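You operate a simulated robot arm through the tools that you are given. There is no shell and no other tool.

Carry out the task below with a simulated robot arm. There is one attempt and no reset: what you move stays moved.

## Task
Scrap the dented blue-ringed disc and refill the white tray from the yellow drawer.
Fine: dented disc into the red tray; the red-ringed disc goes into the white tray; shut the drawer.

The check looks at the end state, three seconds after you hand in, the way a careful person would. Anything else that was tipped, shoved, dropped, spilled or broken makes it a failure.

## Robot
A 7-joint arm with a three-finger gripper, fixed in place. Base frame: the origin is at the foot of the arm, x ahead of it, y to its left, z up; the work surface is at about z = 0.88. Readings come in m, degrees, newtons and seconds.
Its first joint turns from -166.0 to 166.0 degrees. Payload 2.69 kg.
Tool frame: the origin (TCP) lies between the finger pads and is the grasp point; the fingertips stand 0.03 m ahead of it; z points along the fingers, y is the line along which they close. The gripper opens to 0.128 m. The gripper's body begins 0.117 m behind the TCP.
Orientation is that of the tool frame in the base frame, as a unit quaternion [x, y, z, w]. With the fingers straight down and closing along the base's y, the tool's x points along the base's -x, its y along +y and its z along -z.

## Interface
- The arm moves only by the tool move_arm. Its argument "moves" is a list of rows, each an object of numbers (a shift or turn left out is 0, a gripper value left out holds the last): "dx", "dy", "dz": the shift along the tool's x, y, z in m; "rx", "ry", "rz": the turn, a rotation vector about the tool's x, y, z in rad; "fingers": the finger opening in m, from 0 to 0.128. In form: [{"dx": .., "dy": .., "dz": .., "rx": .., "ry": .., "rz": .., "fingers": ..}, ...]. A call has 1 to 20 rows; each row is the pose to reach, as a shift and turn from the pose commanded when the call began, along the tool's axes at that moment. A row lasts 0.2 s, in which the tool goes at most 0.05 m and 8.6 degrees; a call with a longer step from one row to the next is refused whole, and so is a gripper value outside its range. Where a pose cannot be reached the arm comes as near as it can. A force on the tool above 40 N (or 10 N above the force at the start of the call, whichever is more), or a blocked arm, ends the call early, and 0.2 s more pass. The fingers move at their own pace and stop on an object; they squeeze with about 26 N. The grip force told is the motor's: it shows also when the fingers shut on nothing. Time passes only in rows, and 0.2 s behind the last, so rows that repeat a pose let the fingers close. It gives the time, the measured TCP pose, the force on the tool (base axes), the opening and the grip force at its end, in the units of the frame above (readings bear some noise), with the torque about the TCP (base axes, N m) and any sound that the robot's microphone picked up.
- Cameras (640 x 400 px; columns grow to the right, rows downward): "scene" is fixed at [0.0523, -0.5017, 1.5776]; the picture's right is [0.72, -0.70, 0.00], its down [-0.58, -0.60, -0.55] and it looks along [0.38, 0.39, -0.83] (base axes); focal length 342 px, centre (320, 200). "wrist" rides on the gripper at [0.058, 0.054, -0.131] in the tool frame; the picture's right is [-0.68, 0.74, 0.00], its down [-0.62, -0.57, -0.55] and it looks along [-0.40, -0.37, 0.84] (tool axes); focal length 234 px, centre (320, 200). There is no depth. A picture from a camera that has moved, and an enlarged one, comes with that camera's place and axes in the base frame and with its lens. The place of the scene camera against the robot may be out by one fixed shift of up to 0.025 m in any direction.
- snapshot(camera): a new picture of that camera. No time passes.
- lift_body(by): slides the trunk up (or, below 0, down) by that many m; the arm rides with it, the base frame stays. It gives what a move gives, with no picture.
- zoom(camera, box): a new picture of the part [left, top, right, bottom] of that camera's present view, enlarged. No time passes.
- job_done(): hands the job in; it is judged then, once.

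Places have to be worked out from the pictures, the camera data and where the tool is seen. Open the gripper and draw the arm clear of the work before you hand the job in, unless the task says otherwise.

The tools are called after "Request:" by a JSON object that holds its "op" and its "data". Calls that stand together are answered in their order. move_arm: Moves the arm, as the interface text tells. Its arguments: {"type":"object","properties":{"moves":{"type":"array","items":{"type":"object","properties":{"dx":{"type":"number"},"dy":{"type":"number"},"dz":{"type":"number"},"rx":{"type":"number"},"ry":{"type":"number"},"rz":{"type":"number"},"fingers":{"type":"number"}}}}},"required":["moves"]} The other tools are called the same way: lift_body (by) slides the trunk up or down; snapshot (camera) takes a picture; zoom (camera, box) takes an enlarged picture of a part of a camera's view; job_done () hands the job in.

At the start:

```text
t: 0.0
tcp_pos: [0.5358, -0.2472, 1.1556]
ee_rot: [0.0, 1.0, 0.0, 0.0]
force: [-0.1, 0.5, -0.7]
moment: [-0.02, -0.01, -0.01]
finger_gap: 0.1281
gripper_force: 0.1
trunk travel left (down, up): [-0.15, 0.2]
```

scene: 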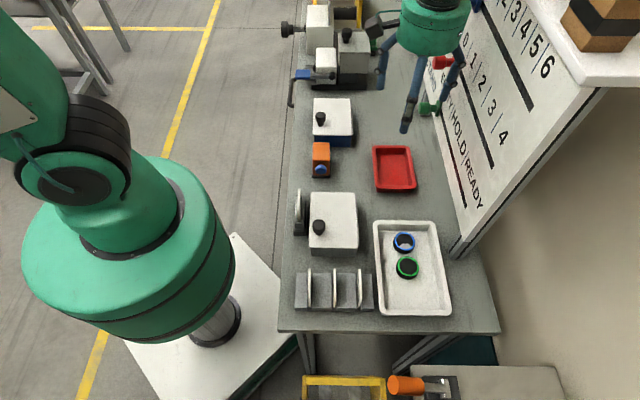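
wrist: 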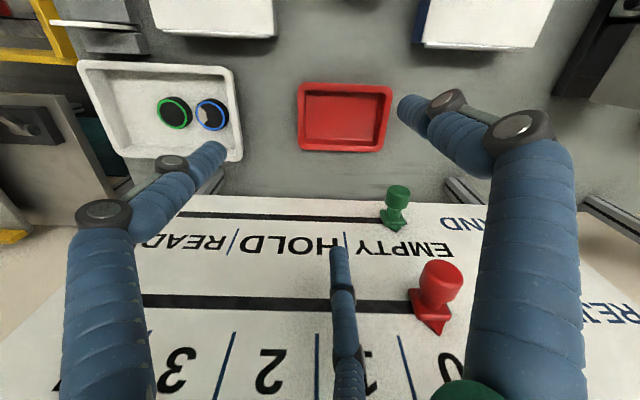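

I'll start by looking more closely at the work area: trays, discs, and the white boxes that may be drawers.

Request:
{"op": "zoom", "data": {"camera": "scene", "box": [270, 180, 510, 330]}}

Request:
{"op": "zoom", "data": {"camera": "scene", "box": [270, 0, 510, 150]}}

Request:
{"op": "zoom", "data": {"camera": "scene", "box": [280, 300, 600, 400]}}

Request:
{"op": "zoom", "data": {"camera": "wrist", "box": [0, 0, 320, 200]}}

```text
2.67 times, centred on (390, 255) of scene
camera zoom: at [0.0523, -0.5017, 1.5776], right [0.72, -0.7, 0.0], down [-0.58, -0.6, -0.55], along [0.38, 0.39, -0.83], focal length 912 px, centre (133, 53)
```

zoom: 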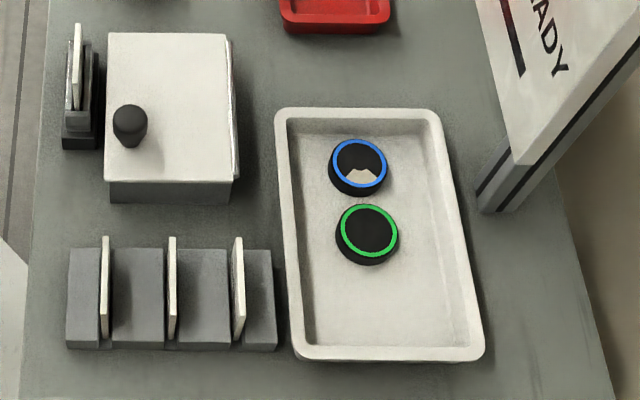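

```text
2.67 times, centred on (390, 75) of scene
camera zoom: at [0.0523, -0.5017, 1.5776], right [0.72, -0.7, 0.0], down [-0.58, -0.6, -0.55], along [0.38, 0.39, -0.83], focal length 912 px, centre (133, 533)
```

zoom: 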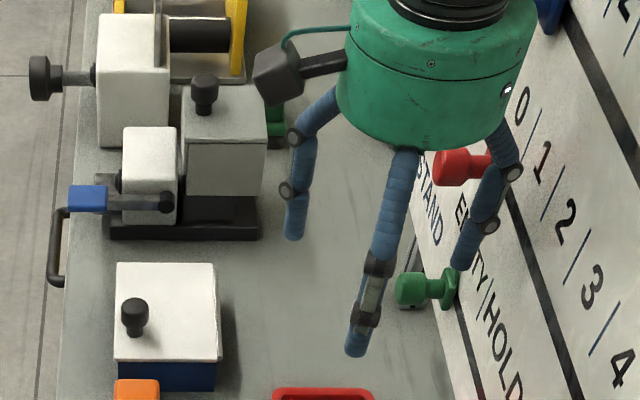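

```text
2.00 times, centred on (440, 350) of scene
camera zoom: at [0.0523, -0.5017, 1.5776], right [0.72, -0.7, 0.0], down [-0.58, -0.6, -0.55], along [0.38, 0.39, -0.83], focal length 684 px, centre (80, -100)
```

zoom: 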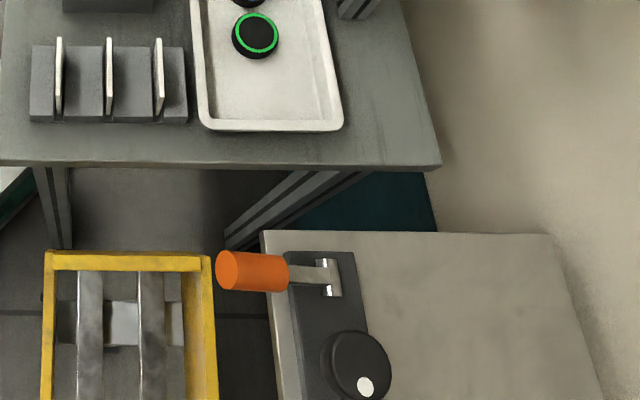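

```text
2.00 times, centred on (160, 100) of wrist
camera zoom: at [0.4764, -0.1949, 1.2855], right [0.68, 0.74, 0.0], down [0.62, -0.57, 0.55], along [0.4, -0.37, -0.84], focal length 468 px, centre (640, 400)
```

zoom: 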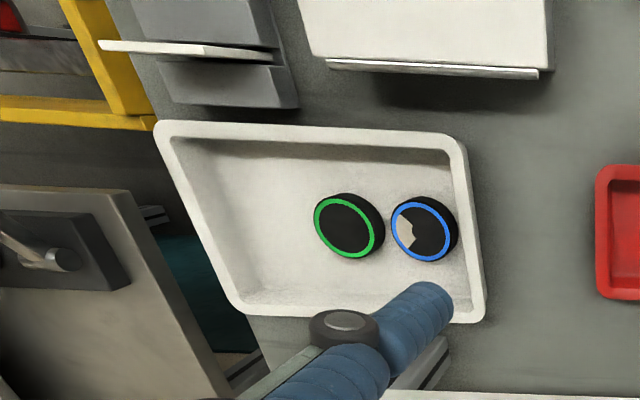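

The table runs at about 45° to the base axes, with the red tray and white tray on it. I can't identify the yellow drawer yet, so I'll lift and turn the wrist to look toward the near end, where a yellow frame is visible.

Request:
{"op": "move_arm", "data": {"moves": [{"dx": 0.0155, "dy": -0.0083, "dz": -0.0125, "rz": 0.134}, {"dx": 0.031, "dy": -0.0166, "dz": -0.025, "rz": 0.268}, {"dx": 0.0465, "dy": -0.0249, "dz": -0.0375, "rz": 0.402}, {"dx": 0.062, "dy": -0.0332, "dz": -0.05, "rz": 0.536}, {"dx": 0.0775, "dy": -0.0415, "dz": -0.0625, "rz": 0.67}, {"dx": 0.093, "dy": -0.0498, "dz": -0.075, "rz": 0.804}, {"dx": 0.1085, "dy": -0.0581, "dz": -0.0875, "rz": 0.938}, {"dx": 0.124, "dy": -0.0664, "dz": -0.1, "rz": 1.072}, {"dx": 0.1395, "dy": -0.0747, "dz": -0.1125, "rz": 1.206}, {"dx": 0.155, "dy": -0.083, "dz": -0.125, "rz": 1.34}, {"dx": 0.1705, "dy": -0.0913, "dz": -0.1375, "rz": 1.474}, {"dx": 0.186, "dy": -0.0996, "dz": -0.15, "rz": 1.608}, {"dx": 0.186, "dy": -0.0996, "dz": -0.15, "rz": 1.608}]}}

Request:
{"op": "snapshot", "data": {"camera": "wrist"}}

Request:
{"op": "snapshot", "data": {"camera": "scene"}}

```text
t: 2.8
tcp_pos: [0.348, -0.3472, 1.3053]
ee_rot: [0.72, 0.694, -0.001, 0.0]
force: [-0.4, 0.7, 0.5]
moment: [0.01, -0.02, -0.02]
finger_gap: 0.1279
gripper_force: 0.0
trunk travel left (down, up): [-0.15, 0.2]
```

```text
taken
camera wrist: at [0.403, -0.2914, 1.4358], right [0.71, -0.7, 0.0], down [-0.59, -0.59, 0.55], along [-0.39, -0.39, -0.84], focal length 234 px, centre (320, 200)
```

wrist: 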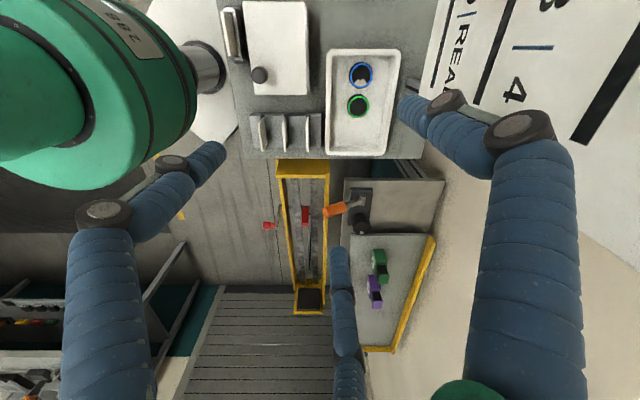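

```text
taken
```

scene: 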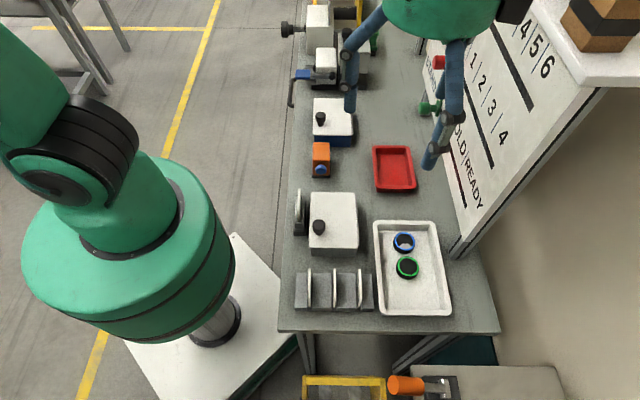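

There's a yellow frame mechanism next to the near end of the table, so I'll zoom in on it and on the table end.

Request:
{"op": "zoom", "data": {"camera": "wrist", "box": [220, 150, 460, 350]}}

Request:
{"op": "zoom", "data": {"camera": "wrist", "box": [220, 0, 460, 160]}}

Request:
{"op": "zoom", "data": {"camera": "wrist", "box": [0, 230, 240, 400]}}

Request:
{"op": "zoom", "data": {"camera": "scene", "box": [270, 0, 400, 90]}}

```text
2.00 times, centred on (340, 250) of wrist
camera zoom: at [0.403, -0.2914, 1.4358], right [0.71, -0.7, 0.0], down [-0.59, -0.59, 0.55], along [-0.39, -0.39, -0.84], focal length 468 px, centre (280, 100)
```

zoom: 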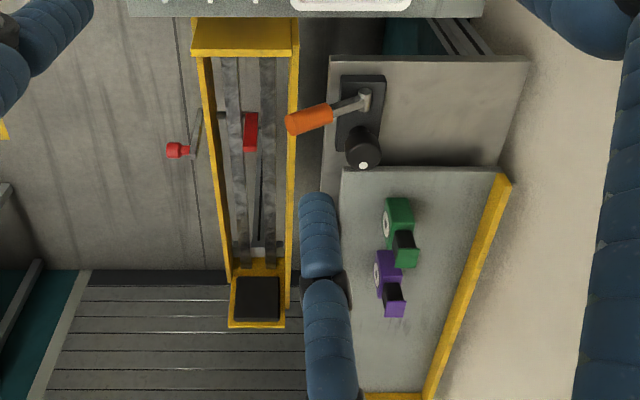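

```text
2.50 times, centred on (340, 80) of wrist
camera zoom: at [0.403, -0.2914, 1.4358], right [0.71, -0.7, 0.0], down [-0.59, -0.59, 0.55], along [-0.39, -0.39, -0.84], focal length 585 px, centre (270, 500)
```

zoom: 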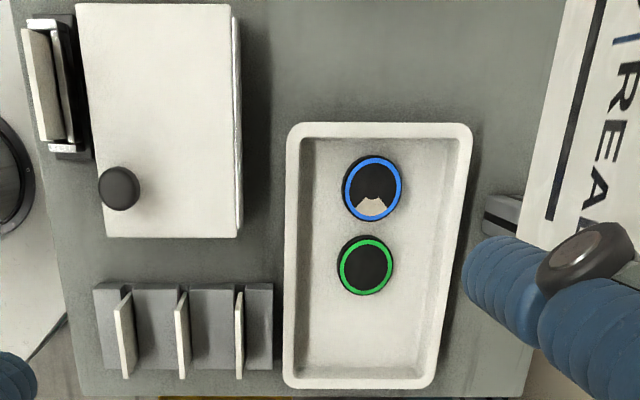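

```text
2.35 times, centred on (120, 315) of wrist
camera zoom: at [0.403, -0.2914, 1.4358], right [0.71, -0.7, 0.0], down [-0.59, -0.59, 0.55], along [-0.39, -0.39, -0.84], focal length 551 px, centre (791, -71)
```

zoom: 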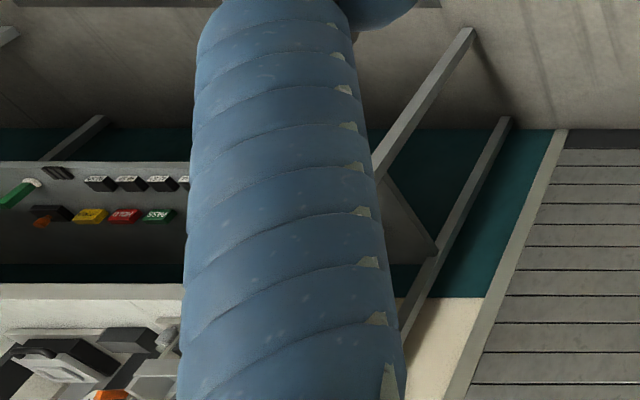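

```text
4.44 times, centred on (335, 45) of scene
camera zoom: at [0.0523, -0.5017, 1.5776], right [0.72, -0.7, 0.0], down [-0.58, -0.6, -0.55], along [0.38, 0.39, -0.83], focal length 1520 px, centre (253, 889)
```

zoom: 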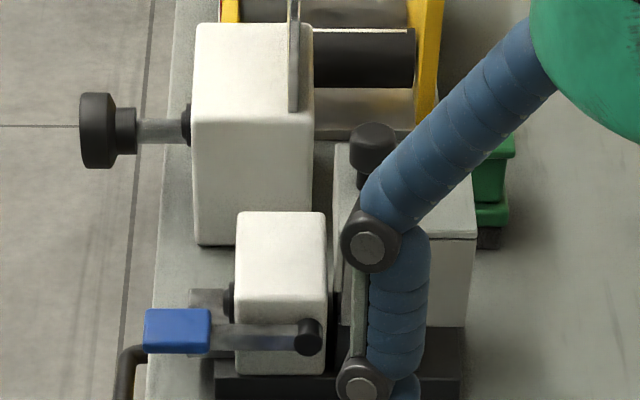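

The yellow frame at the near end isn't clearly a drawer. The white-topped boxes may have drawer fronts facing the robot, so I'll go back over the robot side of the table and look across.

Request:
{"op": "move_arm", "data": {"moves": [{"dx": 0.0203, "dy": -0.0089, "rz": -0.134}, {"dx": 0.0406, "dy": -0.0178, "rz": -0.268}, {"dx": 0.0609, "dy": -0.0267, "rz": -0.402}, {"dx": 0.0812, "dy": -0.0356, "rz": -0.536}, {"dx": 0.1015, "dy": -0.0445, "rz": -0.67}, {"dx": 0.1218, "dy": -0.0534, "rz": -0.804}, {"dx": 0.1421, "dy": -0.0623, "rz": -0.938}, {"dx": 0.1624, "dy": -0.0712, "rz": -1.072}, {"dx": 0.1827, "dy": -0.0801, "rz": -1.206}, {"dx": 0.203, "dy": -0.089, "rz": -1.34}, {"dx": 0.2233, "dy": -0.0979, "rz": -1.474}, {"dx": 0.2436, "dy": -0.1068, "rz": -1.608}, {"dx": 0.2436, "dy": -0.1068, "rz": -1.608}]}}

Request:
{"op": "snapshot", "data": {"camera": "wrist"}}

Request:
{"op": "snapshot", "data": {"camera": "scene"}}

```text
t: 5.6
tcp_pos: [0.25, -0.0998, 1.306]
ee_rot: [-0.001, 1.0, 0.0, 0.0]
force: [-0.9, 0.4, 0.1]
moment: [0.02, -0.04, -0.01]
finger_gap: 0.1279
gripper_force: 0.0
trunk travel left (down, up): [-0.15, 0.2]
```

```text
taken
camera wrist: at [0.1908, -0.047, 1.436], right [0.68, 0.74, 0.0], down [0.62, -0.56, 0.55], along [0.41, -0.37, -0.84], focal length 234 px, centre (320, 200)
```

wrist: 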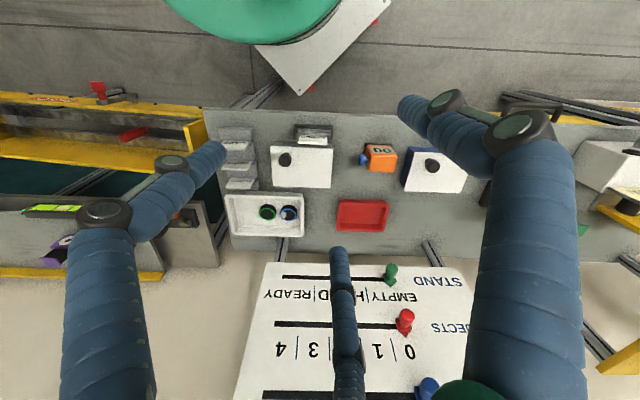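

```text
taken
```

scene: 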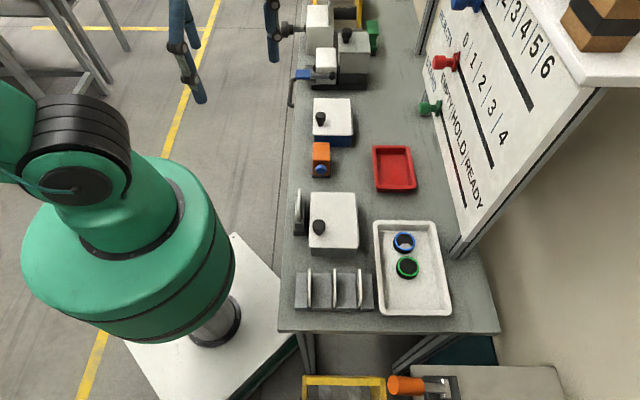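

Now I can see the whole table from the robot's side. I'll zoom in on the boxes and on the far end.

Request:
{"op": "zoom", "data": {"camera": "wrist", "box": [200, 90, 360, 250]}}

Request:
{"op": "zoom", "data": {"camera": "wrist", "box": [320, 110, 500, 250]}}

Request:
{"op": "zoom", "data": {"camera": "wrist", "box": [480, 80, 640, 260]}}

Request:
{"op": "zoom", "data": {"camera": "scene", "box": [270, 0, 400, 90]}}

Request:
{"op": "zoom", "data": {"camera": "scene", "box": [280, 80, 370, 190]}}

```text
2.50 times, centred on (280, 170) of wrist
camera zoom: at [0.1908, -0.047, 1.436], right [0.68, 0.74, 0.0], down [0.62, -0.56, 0.55], along [0.41, -0.37, -0.84], focal length 585 px, centre (420, 275)
```

zoom: 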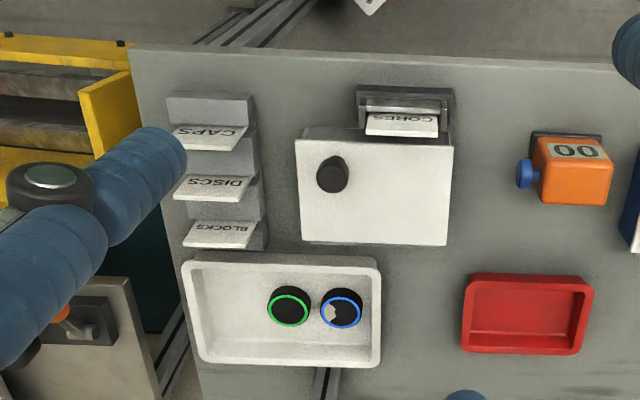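

```text
2.86 times, centred on (410, 180) of wrist
camera zoom: at [0.1908, -0.047, 1.436], right [0.68, 0.74, 0.0], down [0.62, -0.56, 0.55], along [0.41, -0.37, -0.84], focal length 669 px, centre (63, 257)
```

zoom: 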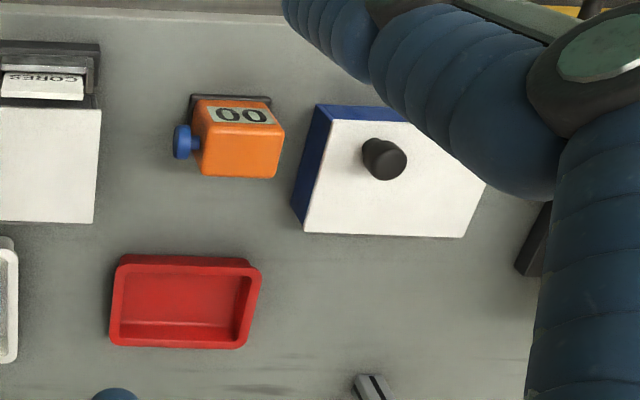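

```text
2.22 times, centred on (560, 170) of wrist
camera zoom: at [0.1908, -0.047, 1.436], right [0.68, 0.74, 0.0], down [0.62, -0.56, 0.55], along [0.41, -0.37, -0.84], focal length 520 px, centre (-213, 267)
```

zoom: 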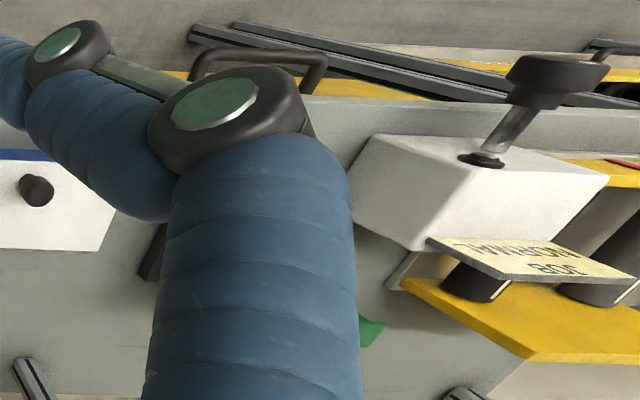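

```text
4.44 times, centred on (335, 45) of scene
camera zoom: at [0.0523, -0.5017, 1.5776], right [0.72, -0.7, 0.0], down [-0.58, -0.6, -0.55], along [0.38, 0.39, -0.83], focal length 1520 px, centre (253, 889)
```

zoom: 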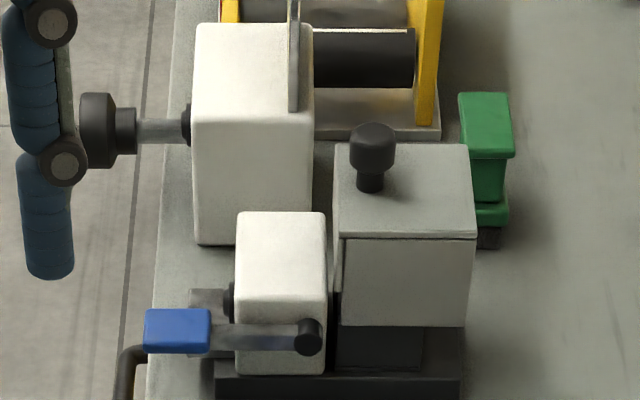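

```text
3.64 times, centred on (325, 135) of scene
camera zoom: at [0.0523, -0.5017, 1.5776], right [0.72, -0.7, 0.0], down [-0.58, -0.6, -0.55], along [0.38, 0.39, -0.83], focal length 1244 px, centre (302, 436)
```

zoom: 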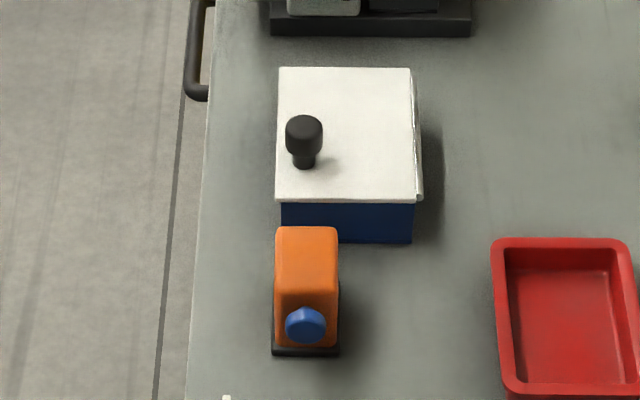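

Labels read CAPS/DISCS/BLOCKS on a rack and CORES behind the gray box, and there is a counter showing 00. I still see no yellow drawer, so I'll turn the camera to look along the table toward the far end.

Request:
{"op": "move_arm", "data": {"moves": [{"dx": -0.0083, "dy": 0.0208, "dz": -0.005, "rz": -0.134}, {"dx": -0.0166, "dy": 0.0416, "dz": -0.01, "rz": -0.268}, {"dx": -0.0249, "dy": 0.0624, "dz": -0.015, "rz": -0.402}, {"dx": -0.0332, "dy": 0.0832, "dz": -0.02, "rz": -0.536}, {"dx": -0.0415, "dy": 0.104, "dz": -0.025, "rz": -0.67}, {"dx": -0.0498, "dy": 0.1248, "dz": -0.03, "rz": -0.804}, {"dx": -0.0581, "dy": 0.1456, "dz": -0.035, "rz": -0.938}, {"dx": -0.0664, "dy": 0.1664, "dz": -0.04, "rz": -1.072}, {"dx": -0.0747, "dy": 0.1872, "dz": -0.045, "rz": -1.206}, {"dx": -0.083, "dy": 0.208, "dz": -0.05, "rz": -1.34}, {"dx": -0.0913, "dy": 0.2288, "dz": -0.055, "rz": -1.474}, {"dx": -0.1, "dy": 0.25, "dz": -0.06, "rz": -1.6}, {"dx": -0.1, "dy": 0.25, "dz": -0.06, "rz": -1.6}]}}

Request:
{"op": "snapshot", "data": {"camera": "wrist"}}

Request:
{"op": "snapshot", "data": {"camera": "scene"}}

```text
t: 8.4
tcp_pos: [0.3532, 0.15, 1.3638]
ee_rot: [0.717, -0.697, -0.001, 0.0]
force: [-0.1, 0.0, 0.9]
moment: [-0.02, 0.01, 0.02]
finger_gap: 0.1276
gripper_force: 0.1
trunk travel left (down, up): [-0.15, 0.2]
```

```text
taken
camera wrist: at [0.3003, 0.0893, 1.4945], right [-0.76, 0.65, 0.0], down [0.55, 0.63, 0.55], along [0.36, 0.41, -0.84], focal length 234 px, centre (320, 200)
```

wrist: 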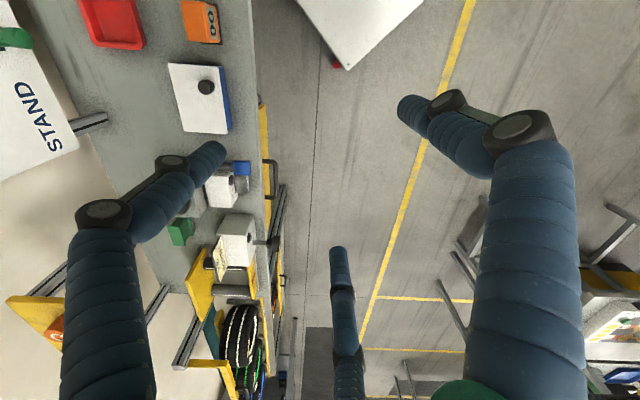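

```text
taken
```

scene: 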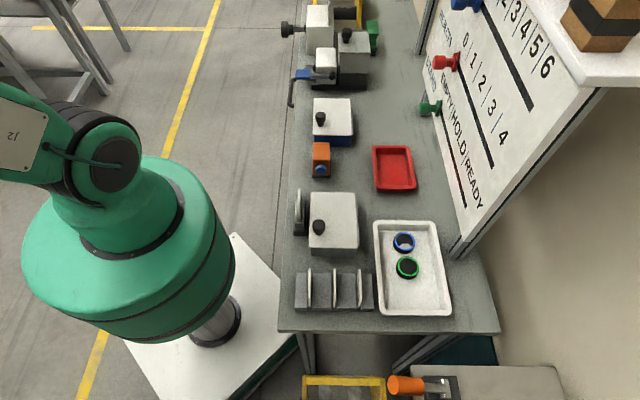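

There's a yellow strip along the robot-facing table edge with a black handle, likely the yellow drawer under the tabletop. I'll zoom in there.

Request:
{"op": "zoom", "data": {"camera": "wrist", "box": [160, 60, 320, 200]}}

Request:
{"op": "zoom", "data": {"camera": "wrist", "box": [160, 150, 320, 310]}}

Request:
{"op": "zoom", "data": {"camera": "wrist", "box": [160, 250, 320, 400]}}

Request:
{"op": "zoom", "data": {"camera": "scene", "box": [265, 40, 345, 140]}}

```text
2.86 times, centred on (240, 130) of wrist
camera zoom: at [0.3003, 0.0893, 1.4945], right [-0.76, 0.65, 0.0], down [0.55, 0.63, 0.55], along [0.36, 0.41, -0.84], focal length 669 px, centre (549, 400)
```

zoom: 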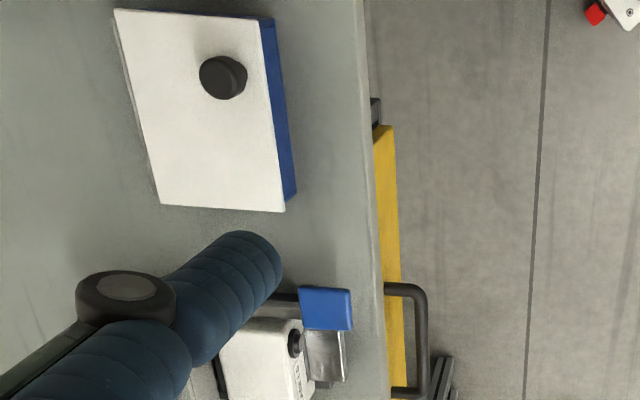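

```text
2.50 times, centred on (240, 230) of wrist
camera zoom: at [0.3003, 0.0893, 1.4945], right [-0.76, 0.65, 0.0], down [0.55, 0.63, 0.55], along [0.36, 0.41, -0.84], focal length 585 px, centre (520, 125)
```

zoom: 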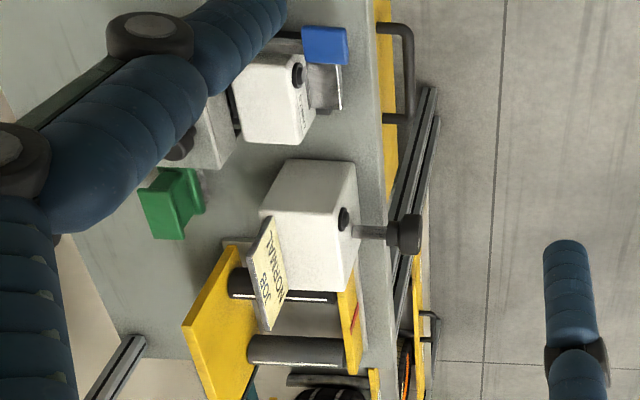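

```text
2.67 times, centred on (240, 325) of wrist
camera zoom: at [0.3003, 0.0893, 1.4945], right [-0.76, 0.65, 0.0], down [0.55, 0.63, 0.55], along [0.36, 0.41, -0.84], focal length 624 px, centre (533, -133)
```

zoom: 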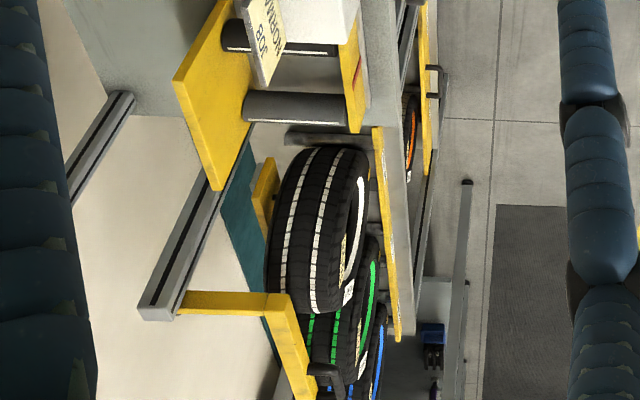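

```text
4.00 times, centred on (305, 90) of scene
camera zoom: at [0.0523, -0.5017, 1.5776], right [0.72, -0.7, 0.0], down [-0.58, -0.6, -0.55], along [0.38, 0.39, -0.83], focal length 1368 px, centre (380, 640)
```

zoom: 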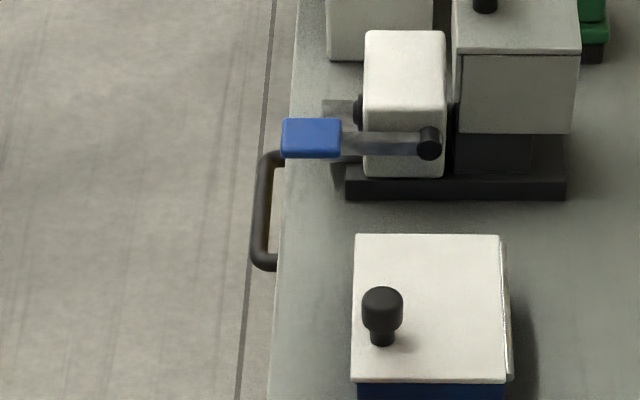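

The yellow drawer sits under the tabletop with a black bar handle. I estimate the handle at about (0.65, 0.26, 0.83), opening toward the robot side (direction -x+y). I'll bring the wrist camera in front of it for a closer look.

Request:
{"op": "move_arm", "data": {"moves": [{"dx": -0.013, "dy": -0.0178, "dz": 0.0277, "rz": 0.123}, {"dx": -0.026, "dy": -0.0357, "dz": 0.0554, "rz": 0.246}, {"dx": -0.0389, "dy": -0.0535, "dz": 0.0831, "rz": 0.369}, {"dx": -0.0518, "dy": -0.0713, "dz": 0.1108, "rz": 0.492}, {"dx": -0.0648, "dy": -0.0892, "dz": 0.1385, "rz": 0.615}, {"dx": -0.0778, "dy": -0.107, "dz": 0.1662, "rz": 0.738}, {"dx": -0.0907, "dy": -0.1248, "dz": 0.1938, "rz": 0.862}, {"dx": -0.1037, "dy": -0.1426, "dz": 0.2215, "rz": 0.985}, {"dx": -0.1166, "dy": -0.1605, "dz": 0.2492, "rz": 1.108}, {"dx": -0.1296, "dy": -0.1783, "dz": 0.2769, "rz": 1.231}, {"dx": -0.1426, "dy": -0.1961, "dz": 0.3046, "rz": 1.354}, {"dx": -0.1555, "dy": -0.214, "dz": 0.3323, "rz": 1.477}, {"dx": -0.1685, "dy": -0.2318, "dz": 0.36, "rz": 1.6}, {"dx": -0.1685, "dy": -0.2318, "dz": 0.36, "rz": 1.6}]}}

Request:
{"op": "snapshot", "data": {"camera": "wrist"}}

Request:
{"op": "snapshot", "data": {"camera": "scene"}}

```text
t: 11.4
tcp_pos: [0.5805, 0.3256, 1.004]
ee_rot: [0.001, 1.0, 0.0, 0.0]
force: [1.2, -0.4, -0.3]
moment: [-0.04, 0.01, 0.01]
finger_gap: 0.128
gripper_force: 0.0
trunk travel left (down, up): [-0.15, 0.2]
```

```text
taken
camera wrist: at [0.5214, 0.3793, 1.1344], right [0.68, 0.74, 0.0], down [0.62, -0.57, 0.55], along [0.4, -0.37, -0.84], focal length 234 px, centre (320, 200)
```

wrist: 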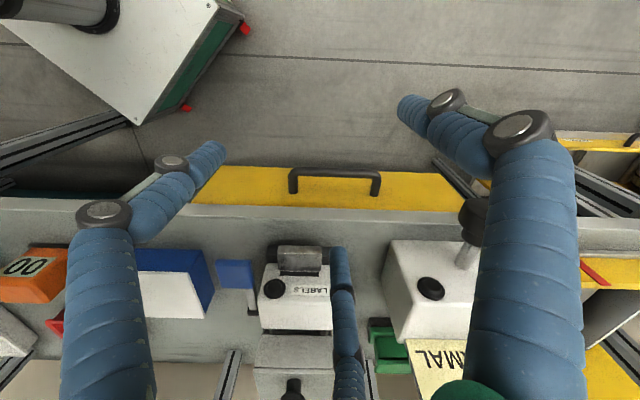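

```text
taken
```

scene: 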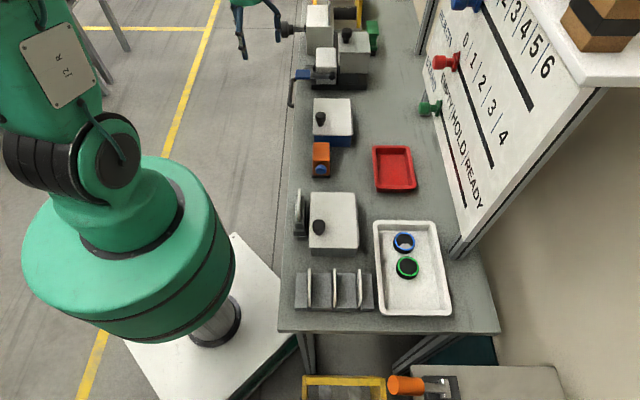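

The drawer front and bar handle are clearly visible now. I'll zoom in to measure them.

Request:
{"op": "zoom", "data": {"camera": "wrist", "box": [180, 130, 480, 260]}}

Request:
{"op": "zoom", "data": {"camera": "wrist", "box": [270, 150, 400, 230]}}

```text
2.13 times, centred on (330, 195) of wrist
camera zoom: at [0.5214, 0.3793, 1.1344], right [0.68, 0.74, 0.0], down [0.62, -0.57, 0.55], along [0.4, -0.37, -0.84], focal length 500 px, centre (299, 211)
```

zoom: 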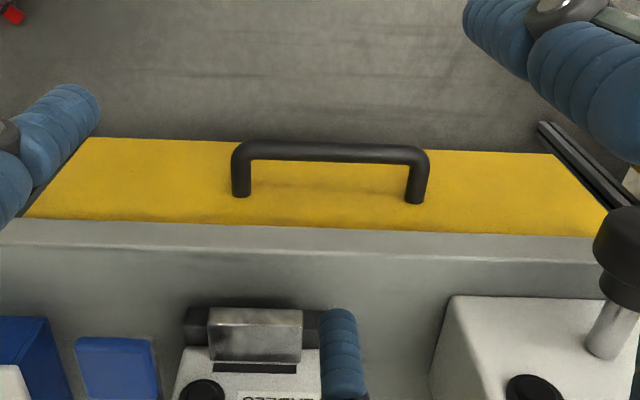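

```text
4.92 times, centred on (335, 190) of wrist
camera zoom: at [0.5214, 0.3793, 1.1344], right [0.68, 0.74, 0.0], down [0.62, -0.57, 0.55], along [0.4, -0.37, -0.84], focal length 1153 px, centre (246, 249)
```

zoom: 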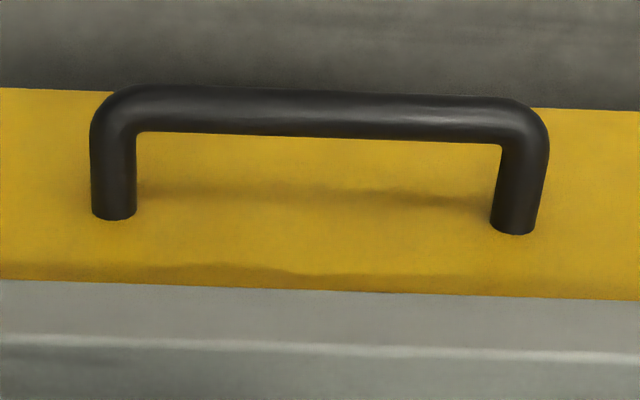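

I measure the bar at roughly u≈0.60–0.73 along the table, z≈0.815, standing about 38 mm off the panel. Before grasping I'll close the fingers to see how they move in the cameras.

Request:
{"op": "move_arm", "data": {"moves": [{"fingers": 0.03}, {"fingers": 0.03}, {"fingers": 0.03}, {"fingers": 0.03}]}}

Request:
{"op": "snapshot", "data": {"camera": "wrist"}}

Request:
{"op": "zoom", "data": {"camera": "scene", "box": [200, 0, 330, 80]}}

```text
t: 12.4
tcp_pos: [0.5793, 0.3253, 1.005]
ee_rot: [-0.001, 1.0, 0.0, 0.0]
force: [-0.5, 0.4, -0.5]
moment: [-0.03, -0.01, 0.04]
finger_gap: 0.0301
gripper_force: 0.1
trunk travel left (down, up): [-0.15, 0.2]
```

```text
taken
camera wrist: at [0.5205, 0.3786, 1.1352], right [0.68, 0.74, 0.0], down [0.62, -0.57, 0.55], along [0.4, -0.37, -0.84], focal length 234 px, centre (320, 200)
```

wrist: 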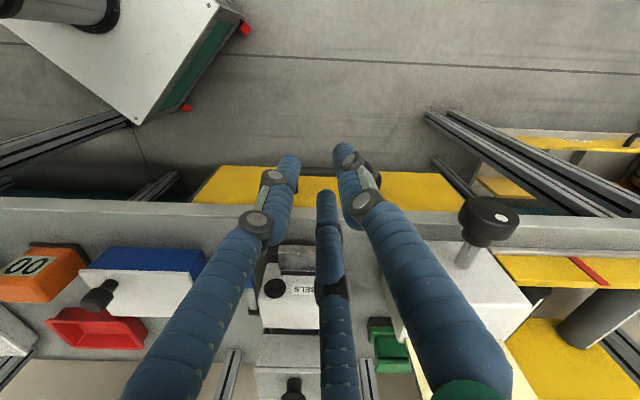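

```text
4.92 times, centred on (265, 40) of scene
camera zoom: at [0.0523, -0.5017, 1.5776], right [0.72, -0.7, 0.0], down [-0.58, -0.6, -0.55], along [0.38, 0.39, -0.83], focal length 1684 px, centre (591, 988)
```

zoom: 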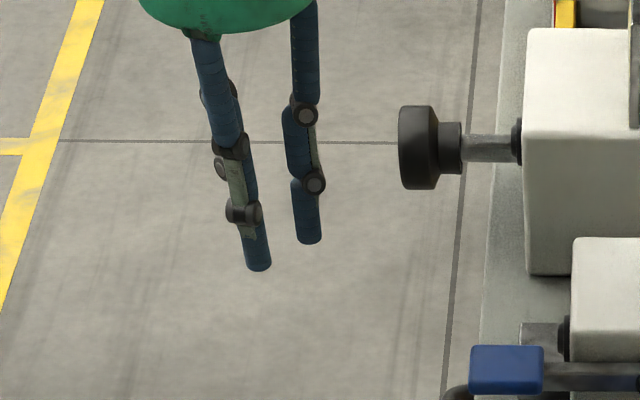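

The rendered hand has three fingers closing on a center, though the specs say two, so I'll plan clearances that suit both. I'll rotate so the closing line is perpendicular to the bar and hover above it at u≈0.68.

Request:
{"op": "move_arm", "data": {"moves": [{"dx": -0.0144, "dy": -0.005, "dz": 0.0108, "rz": -0.131, "fingers": 0.034}, {"dx": -0.0287, "dy": -0.0099, "dz": 0.0215, "rz": -0.262}, {"dx": -0.043, "dy": -0.0149, "dz": 0.0323, "rz": -0.393}, {"dx": -0.0574, "dy": -0.0199, "dz": 0.043, "rz": -0.524}, {"dx": -0.0717, "dy": -0.0248, "dz": 0.0538, "rz": -0.655}, {"dx": -0.0861, "dy": -0.0298, "dz": 0.0645, "rz": -0.785}, {"dx": -0.0861, "dy": -0.0298, "dz": 0.0645, "rz": -0.785}]}}

Request:
{"op": "snapshot", "data": {"camera": "wrist"}}

Request:
{"op": "zoom", "data": {"camera": "scene", "box": [260, 20, 360, 120]}}

```text
t: 14.0
tcp_pos: [0.6654, 0.2949, 0.9411]
ee_rot: [-0.383, 0.924, 0.0, -0.001]
force: [0.7, 0.0, -0.2]
moment: [0.04, -0.02, 0.01]
finger_gap: 0.034
gripper_force: 0.0
trunk travel left (down, up): [-0.15, 0.2]
```

```text
taken
camera wrist: at [0.5852, 0.2911, 1.0715], right [-0.04, 1.0, 0.0], down [0.84, 0.04, 0.55], along [0.55, 0.02, -0.84], focal length 234 px, centre (320, 200)
```

wrist: 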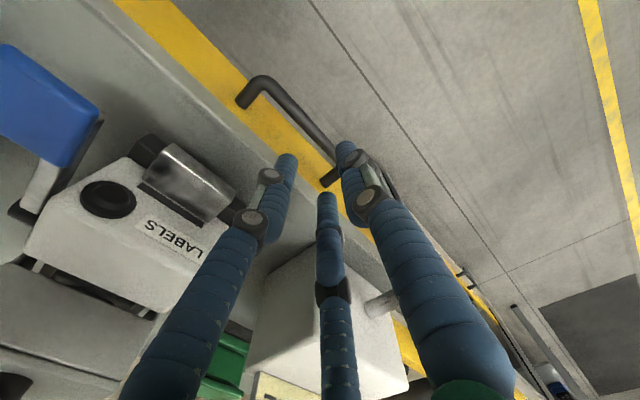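

```text
4.00 times, centred on (310, 70) of scene
camera zoom: at [0.0523, -0.5017, 1.5776], right [0.72, -0.7, 0.0], down [-0.58, -0.6, -0.55], along [0.38, 0.39, -0.83], focal length 1368 px, centre (360, 720)
```

zoom: 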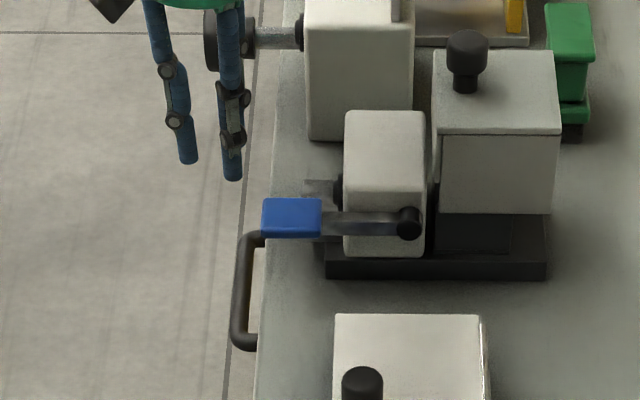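

The fingertips hover near the bar. I'll zoom to verify their alignment with the handle before descending.

Request:
{"op": "zoom", "data": {"camera": "wrist", "box": [220, 60, 440, 240]}}

```text
2.22 times, centred on (330, 150) of wrist
camera zoom: at [0.5852, 0.2911, 1.0715], right [-0.04, 1.0, 0.0], down [0.84, 0.04, 0.55], along [0.55, 0.02, -0.84], focal length 520 px, centre (298, 311)
```

zoom: 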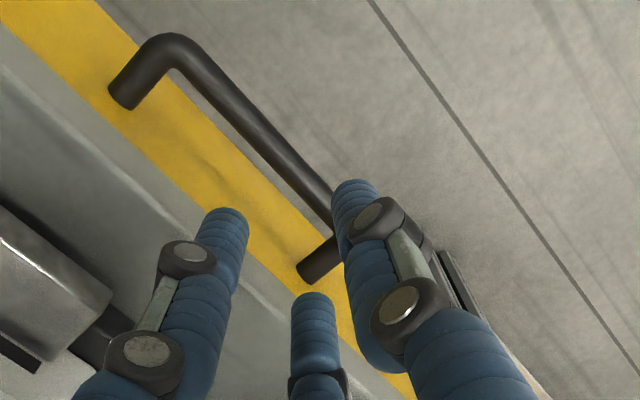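

Comparing the two views, the bar center is at v≈0.265–0.27 and z≈0.80–0.82. I'll drop partway with the tips still just above the bar, shift slightly toward the panel, and re-check.

Request:
{"op": "move_arm", "data": {"moves": [{"dy": -0.002, "dz": 0.022}, {"dy": -0.004, "dz": 0.044, "fingers": 0.036}, {"dy": -0.004, "dz": 0.064}, {"dy": -0.004, "dz": 0.064}]}}

Request:
{"op": "zoom", "data": {"camera": "wrist", "box": [220, 60, 440, 240]}}

Request:
{"op": "zoom", "data": {"camera": "scene", "box": [250, 20, 350, 120]}}

```text
t: 15.0
tcp_pos: [0.6673, 0.2929, 0.8777]
ee_rot: [-0.382, 0.924, 0.0, 0.0]
force: [0.0, -1.2, -0.1]
moment: [0.01, 0.02, -0.04]
finger_gap: 0.036
gripper_force: 0.0
trunk travel left (down, up): [-0.15, 0.2]
```

```text
2.22 times, centred on (330, 150) of wrist
camera zoom: at [0.5876, 0.2887, 1.0075], right [-0.04, 1.0, 0.0], down [0.84, 0.04, 0.55], along [0.55, 0.02, -0.84], focal length 520 px, centre (298, 311)
```

zoom: 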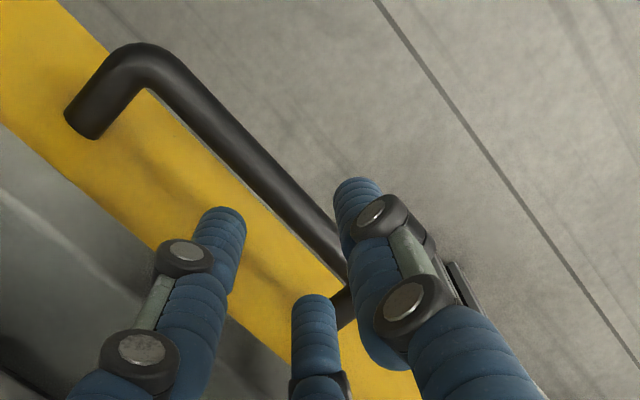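

```text
4.00 times, centred on (300, 70) of scene
camera zoom: at [0.0523, -0.5017, 1.5776], right [0.72, -0.7, 0.0], down [-0.58, -0.6, -0.55], along [0.38, 0.39, -0.83], focal length 1368 px, centre (400, 720)
```

zoom: 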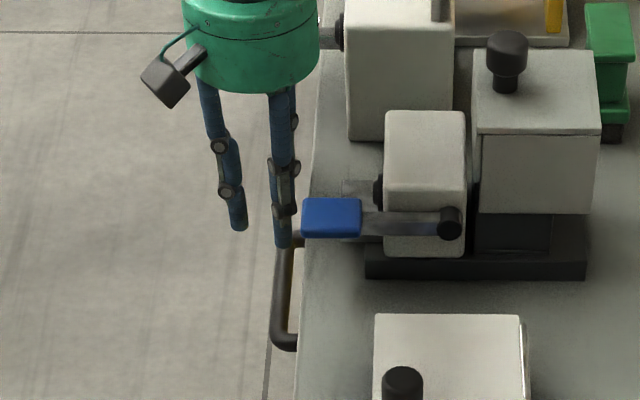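

At the current depth the bar sits near the TCP line with about 9 mm to the panel behind the inner finger. I'll descend slowly so any contact is gentle.

Request:
{"op": "move_arm", "data": {"moves": [{"dz": 0.008}, {"dz": 0.016}, {"dz": 0.024}, {"dz": 0.032}, {"dz": 0.04}, {"dz": 0.048}, {"dz": 0.056}, {"dz": 0.056}]}}

Request:
{"op": "zoom", "data": {"camera": "wrist", "box": [220, 60, 440, 240]}}

Request:
{"op": "zoom", "data": {"camera": "scene", "box": [250, 20, 350, 120]}}

```text
t: 16.7
tcp_pos: [0.6697, 0.2935, 0.8284]
ee_rot: [-0.382, 0.924, -0.001, 0.005]
force: [-6.4, -1.6, 20.8]
moment: [-0.59, 0.5, -0.17]
finger_gap: 0.0382
gripper_force: 0.8
trunk travel left (down, up): [-0.15, 0.2]
stopped in row 8: the force on the tool passed its limit at 47 N (the readings are from after the stop); the commanded pose is now the measured one
```

```text
2.22 times, centred on (330, 150) of wrist
camera zoom: at [0.589, 0.2898, 0.9576], right [-0.04, 1.0, 0.0], down [0.83, 0.03, 0.55], along [0.55, 0.03, -0.83], focal length 520 px, centre (298, 311)
```

zoom: 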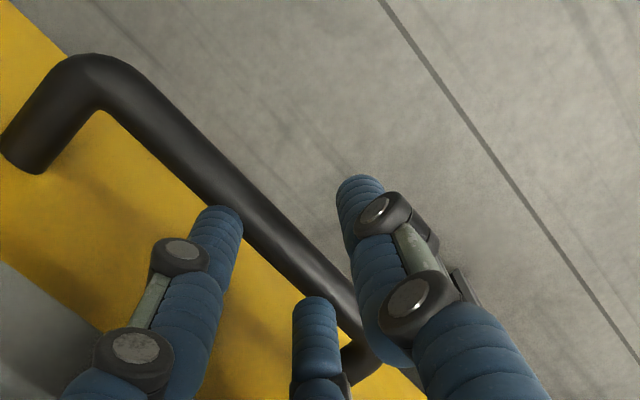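

```text
4.00 times, centred on (300, 70) of scene
camera zoom: at [0.0523, -0.5017, 1.5776], right [0.72, -0.7, 0.0], down [-0.58, -0.6, -0.55], along [0.38, 0.39, -0.83], focal length 1368 px, centre (400, 720)
```

zoom: 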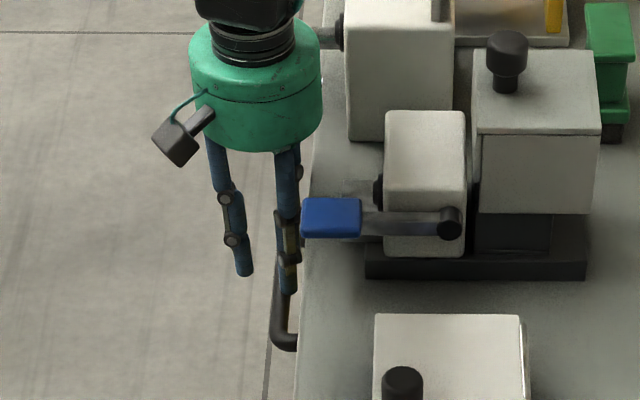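

The stop force's moment points to contact about 29 mm off-center along the bar. That matches one of the two paired fingers, so the hand really does have three fingers. The bar must be near z≈0.79, v≈0.271. I'll back up and come in tilted 30° so the fingers pass under the table lip and around the bar.

Request:
{"op": "move_arm", "data": {"moves": [{"dz": -0.02}, {"dz": -0.0476}, {"dx": 0.004, "dy": 0.012, "dz": -0.0476, "rx": 0.13, "fingers": 0.04}, {"dx": 0.008, "dy": 0.024, "dz": -0.0476, "rx": 0.26}, {"dx": 0.013, "dy": 0.0364, "dz": -0.0476, "rx": 0.39}, {"dx": 0.013, "dy": 0.0364, "dz": -0.0476, "rx": 0.5236}, {"dx": 0.013, "dy": 0.0364, "dz": -0.0476, "rx": 0.5236}]}}

Request:
{"op": "snapshot", "data": {"camera": "wrist"}}

Request:
{"op": "zoom", "data": {"camera": "scene", "box": [240, 20, 340, 120]}}

```text
t: 18.3
tcp_pos: [0.6349, 0.3115, 0.8732]
ee_rot: [-0.369, 0.892, -0.24, 0.102]
force: [-0.5, -0.5, -0.2]
moment: [-0.04, 0.02, 0.0]
finger_gap: 0.0401
gripper_force: 0.0
trunk travel left (down, up): [-0.15, 0.2]
```

```text
taken
camera wrist: at [0.5139, 0.3492, 0.9584], right [0.03, 0.93, -0.37], down [0.58, 0.28, 0.76], along [0.81, -0.24, -0.53], focal length 234 px, centre (320, 200)
```

wrist: 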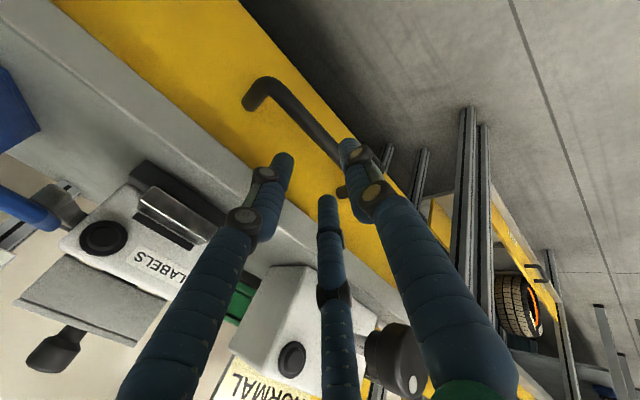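

```text
4.00 times, centred on (290, 70) of scene
camera zoom: at [0.0523, -0.5017, 1.5776], right [0.72, -0.7, 0.0], down [-0.58, -0.6, -0.55], along [0.38, 0.39, -0.83], focal length 1368 px, centre (440, 720)
```

zoom: 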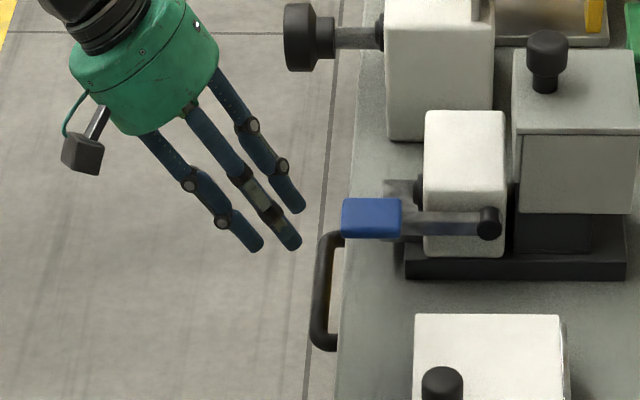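

Triangulating again from the tilted view gives the bar at v≈0.272, z≈0.791, well placed for this approach. I'll advance along the tool axis with the bar entering between the fingers.

Request:
{"op": "move_arm", "data": {"moves": [{"dx": 0.003, "dy": -0.003, "dz": 0.012}, {"dx": 0.003, "dy": -0.003, "dz": 0.024}, {"dx": 0.003, "dy": -0.003, "dz": 0.036}, {"dx": 0.003, "dy": -0.003, "dz": 0.046}, {"dx": 0.003, "dy": -0.003, "dz": 0.056}, {"dx": 0.003, "dy": -0.003, "dz": 0.066}, {"dx": 0.003, "dy": -0.003, "dz": 0.076}, {"dx": 0.003, "dy": -0.003, "dz": 0.076}]}}

Request:
{"op": "snapshot", "data": {"camera": "wrist"}}

Request:
{"op": "zoom", "data": {"camera": "scene", "box": [240, 20, 340, 120]}}

```text
t: 20.1
tcp_pos: [0.6616, 0.2801, 0.8095]
ee_rot: [-0.369, 0.892, -0.239, 0.101]
force: [0.0, -0.2, -0.7]
moment: [0.0, -0.01, -0.01]
finger_gap: 0.04
gripper_force: 0.0
trunk travel left (down, up): [-0.15, 0.2]
```

```text
taken
camera wrist: at [0.5407, 0.3173, 0.8947], right [0.03, 0.93, -0.37], down [0.58, 0.28, 0.76], along [0.81, -0.24, -0.54], focal length 234 px, centre (320, 200)
```

wrist: 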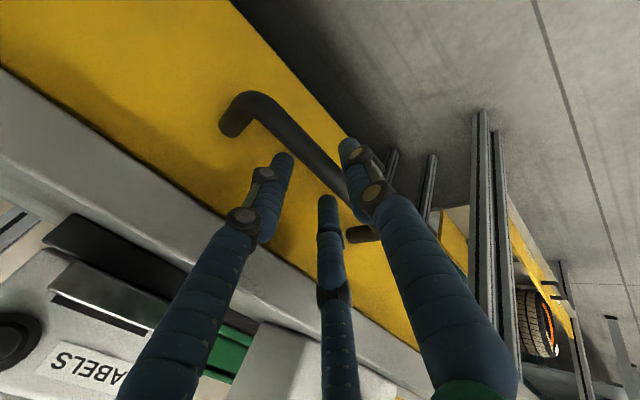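

```text
4.00 times, centred on (290, 70) of scene
camera zoom: at [0.0523, -0.5017, 1.5776], right [0.72, -0.7, 0.0], down [-0.58, -0.6, -0.55], along [0.38, 0.39, -0.83], focal length 1368 px, centre (440, 720)
```

zoom: 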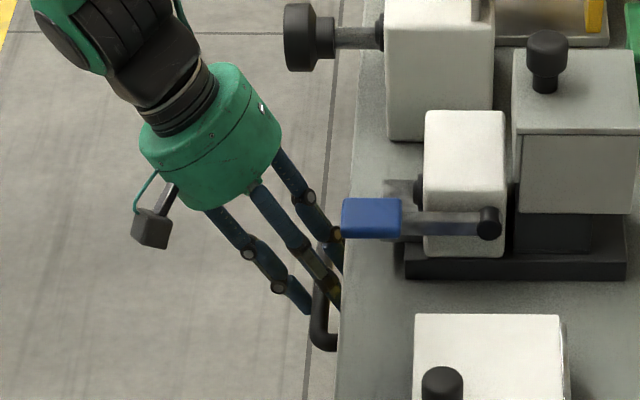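

No contact force, and the bar now passes between the lone finger and the pair. I'll close the fingers on the bar.

Request:
{"op": "move_arm", "data": {"moves": [{"fingers": 0.03}, {"fingers": 0.02}, {"fingers": 0.01}, {"fingers": 0.005}, {"fingers": 0.005}]}}

Request:
{"op": "snapshot", "data": {"camera": "wrist"}}

```text
t: 21.3
tcp_pos: [0.6606, 0.2814, 0.8076]
ee_rot: [-0.368, 0.893, -0.24, 0.1]
force: [-16.8, 21.9, -15.6]
moment: [0.53, 0.34, 0.46]
finger_gap: 0.0251
gripper_force: 44.9
trunk travel left (down, up): [-0.15, 0.2]
```

```text
taken
camera wrist: at [0.5396, 0.3183, 0.8938], right [0.03, 0.93, -0.37], down [0.59, 0.28, 0.76], along [0.81, -0.24, -0.54], focal length 234 px, centre (320, 200)
```

wrist: 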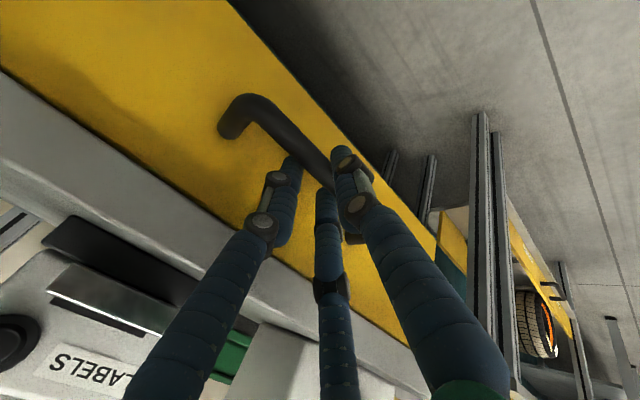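

The fingers have closed on the bar at gap 0.025. I'll pull straight out horizontally in the -v direction, 0.1 m first.

Request:
{"op": "move_arm", "data": {"moves": [{"dy": 0.0069, "dz": -0.004, "fingers": 0.0}, {"dy": 0.0138, "dz": -0.0081}, {"dy": 0.0216, "dz": -0.0126}, {"dy": 0.0302, "dz": -0.0176}, {"dy": 0.0389, "dz": -0.0227}, {"dy": 0.0475, "dz": -0.0277}, {"dy": 0.0561, "dz": -0.0327}, {"dy": 0.0648, "dz": -0.0378}, {"dy": 0.0734, "dz": -0.0428}, {"dy": 0.0821, "dz": -0.0478}, {"dy": 0.0864, "dz": -0.0504}, {"dy": 0.0864, "dz": -0.0504}]}}

Request:
{"op": "snapshot", "data": {"camera": "wrist"}}

Request:
{"op": "snapshot", "data": {"camera": "scene"}}

```text
t: 23.9
tcp_pos: [0.5916, 0.3505, 0.8078]
ee_rot: [-0.369, 0.892, -0.24, 0.101]
force: [2.7, 3.4, -10.8]
moment: [-0.08, 0.18, 0.67]
finger_gap: 0.0251
gripper_force: 44.7
trunk travel left (down, up): [-0.15, 0.2]
```

```text
taken
camera wrist: at [0.4696, 0.3881, 0.8937], right [0.03, 0.93, -0.37], down [0.59, 0.28, 0.76], along [0.81, -0.24, -0.54], focal length 234 px, centre (320, 200)
```

wrist: 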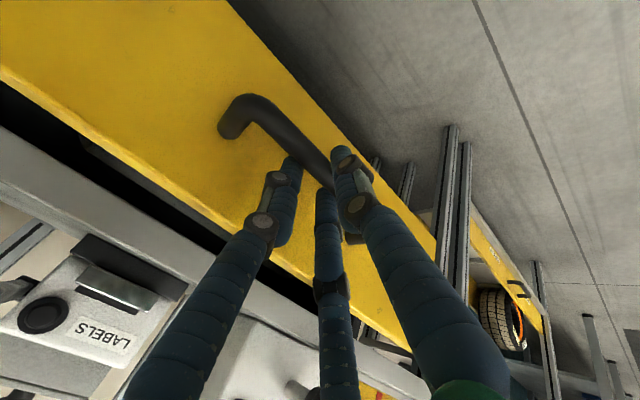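

```text
taken
```

scene: 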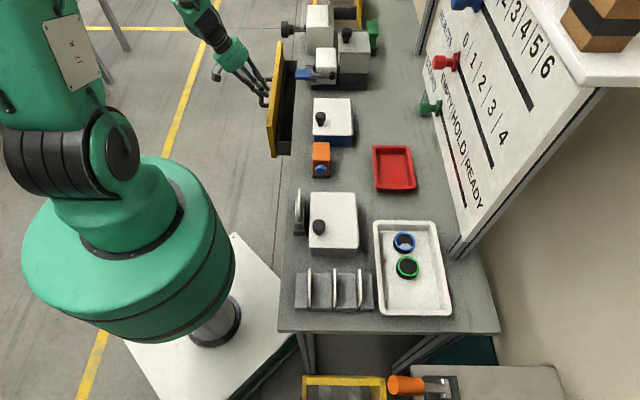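

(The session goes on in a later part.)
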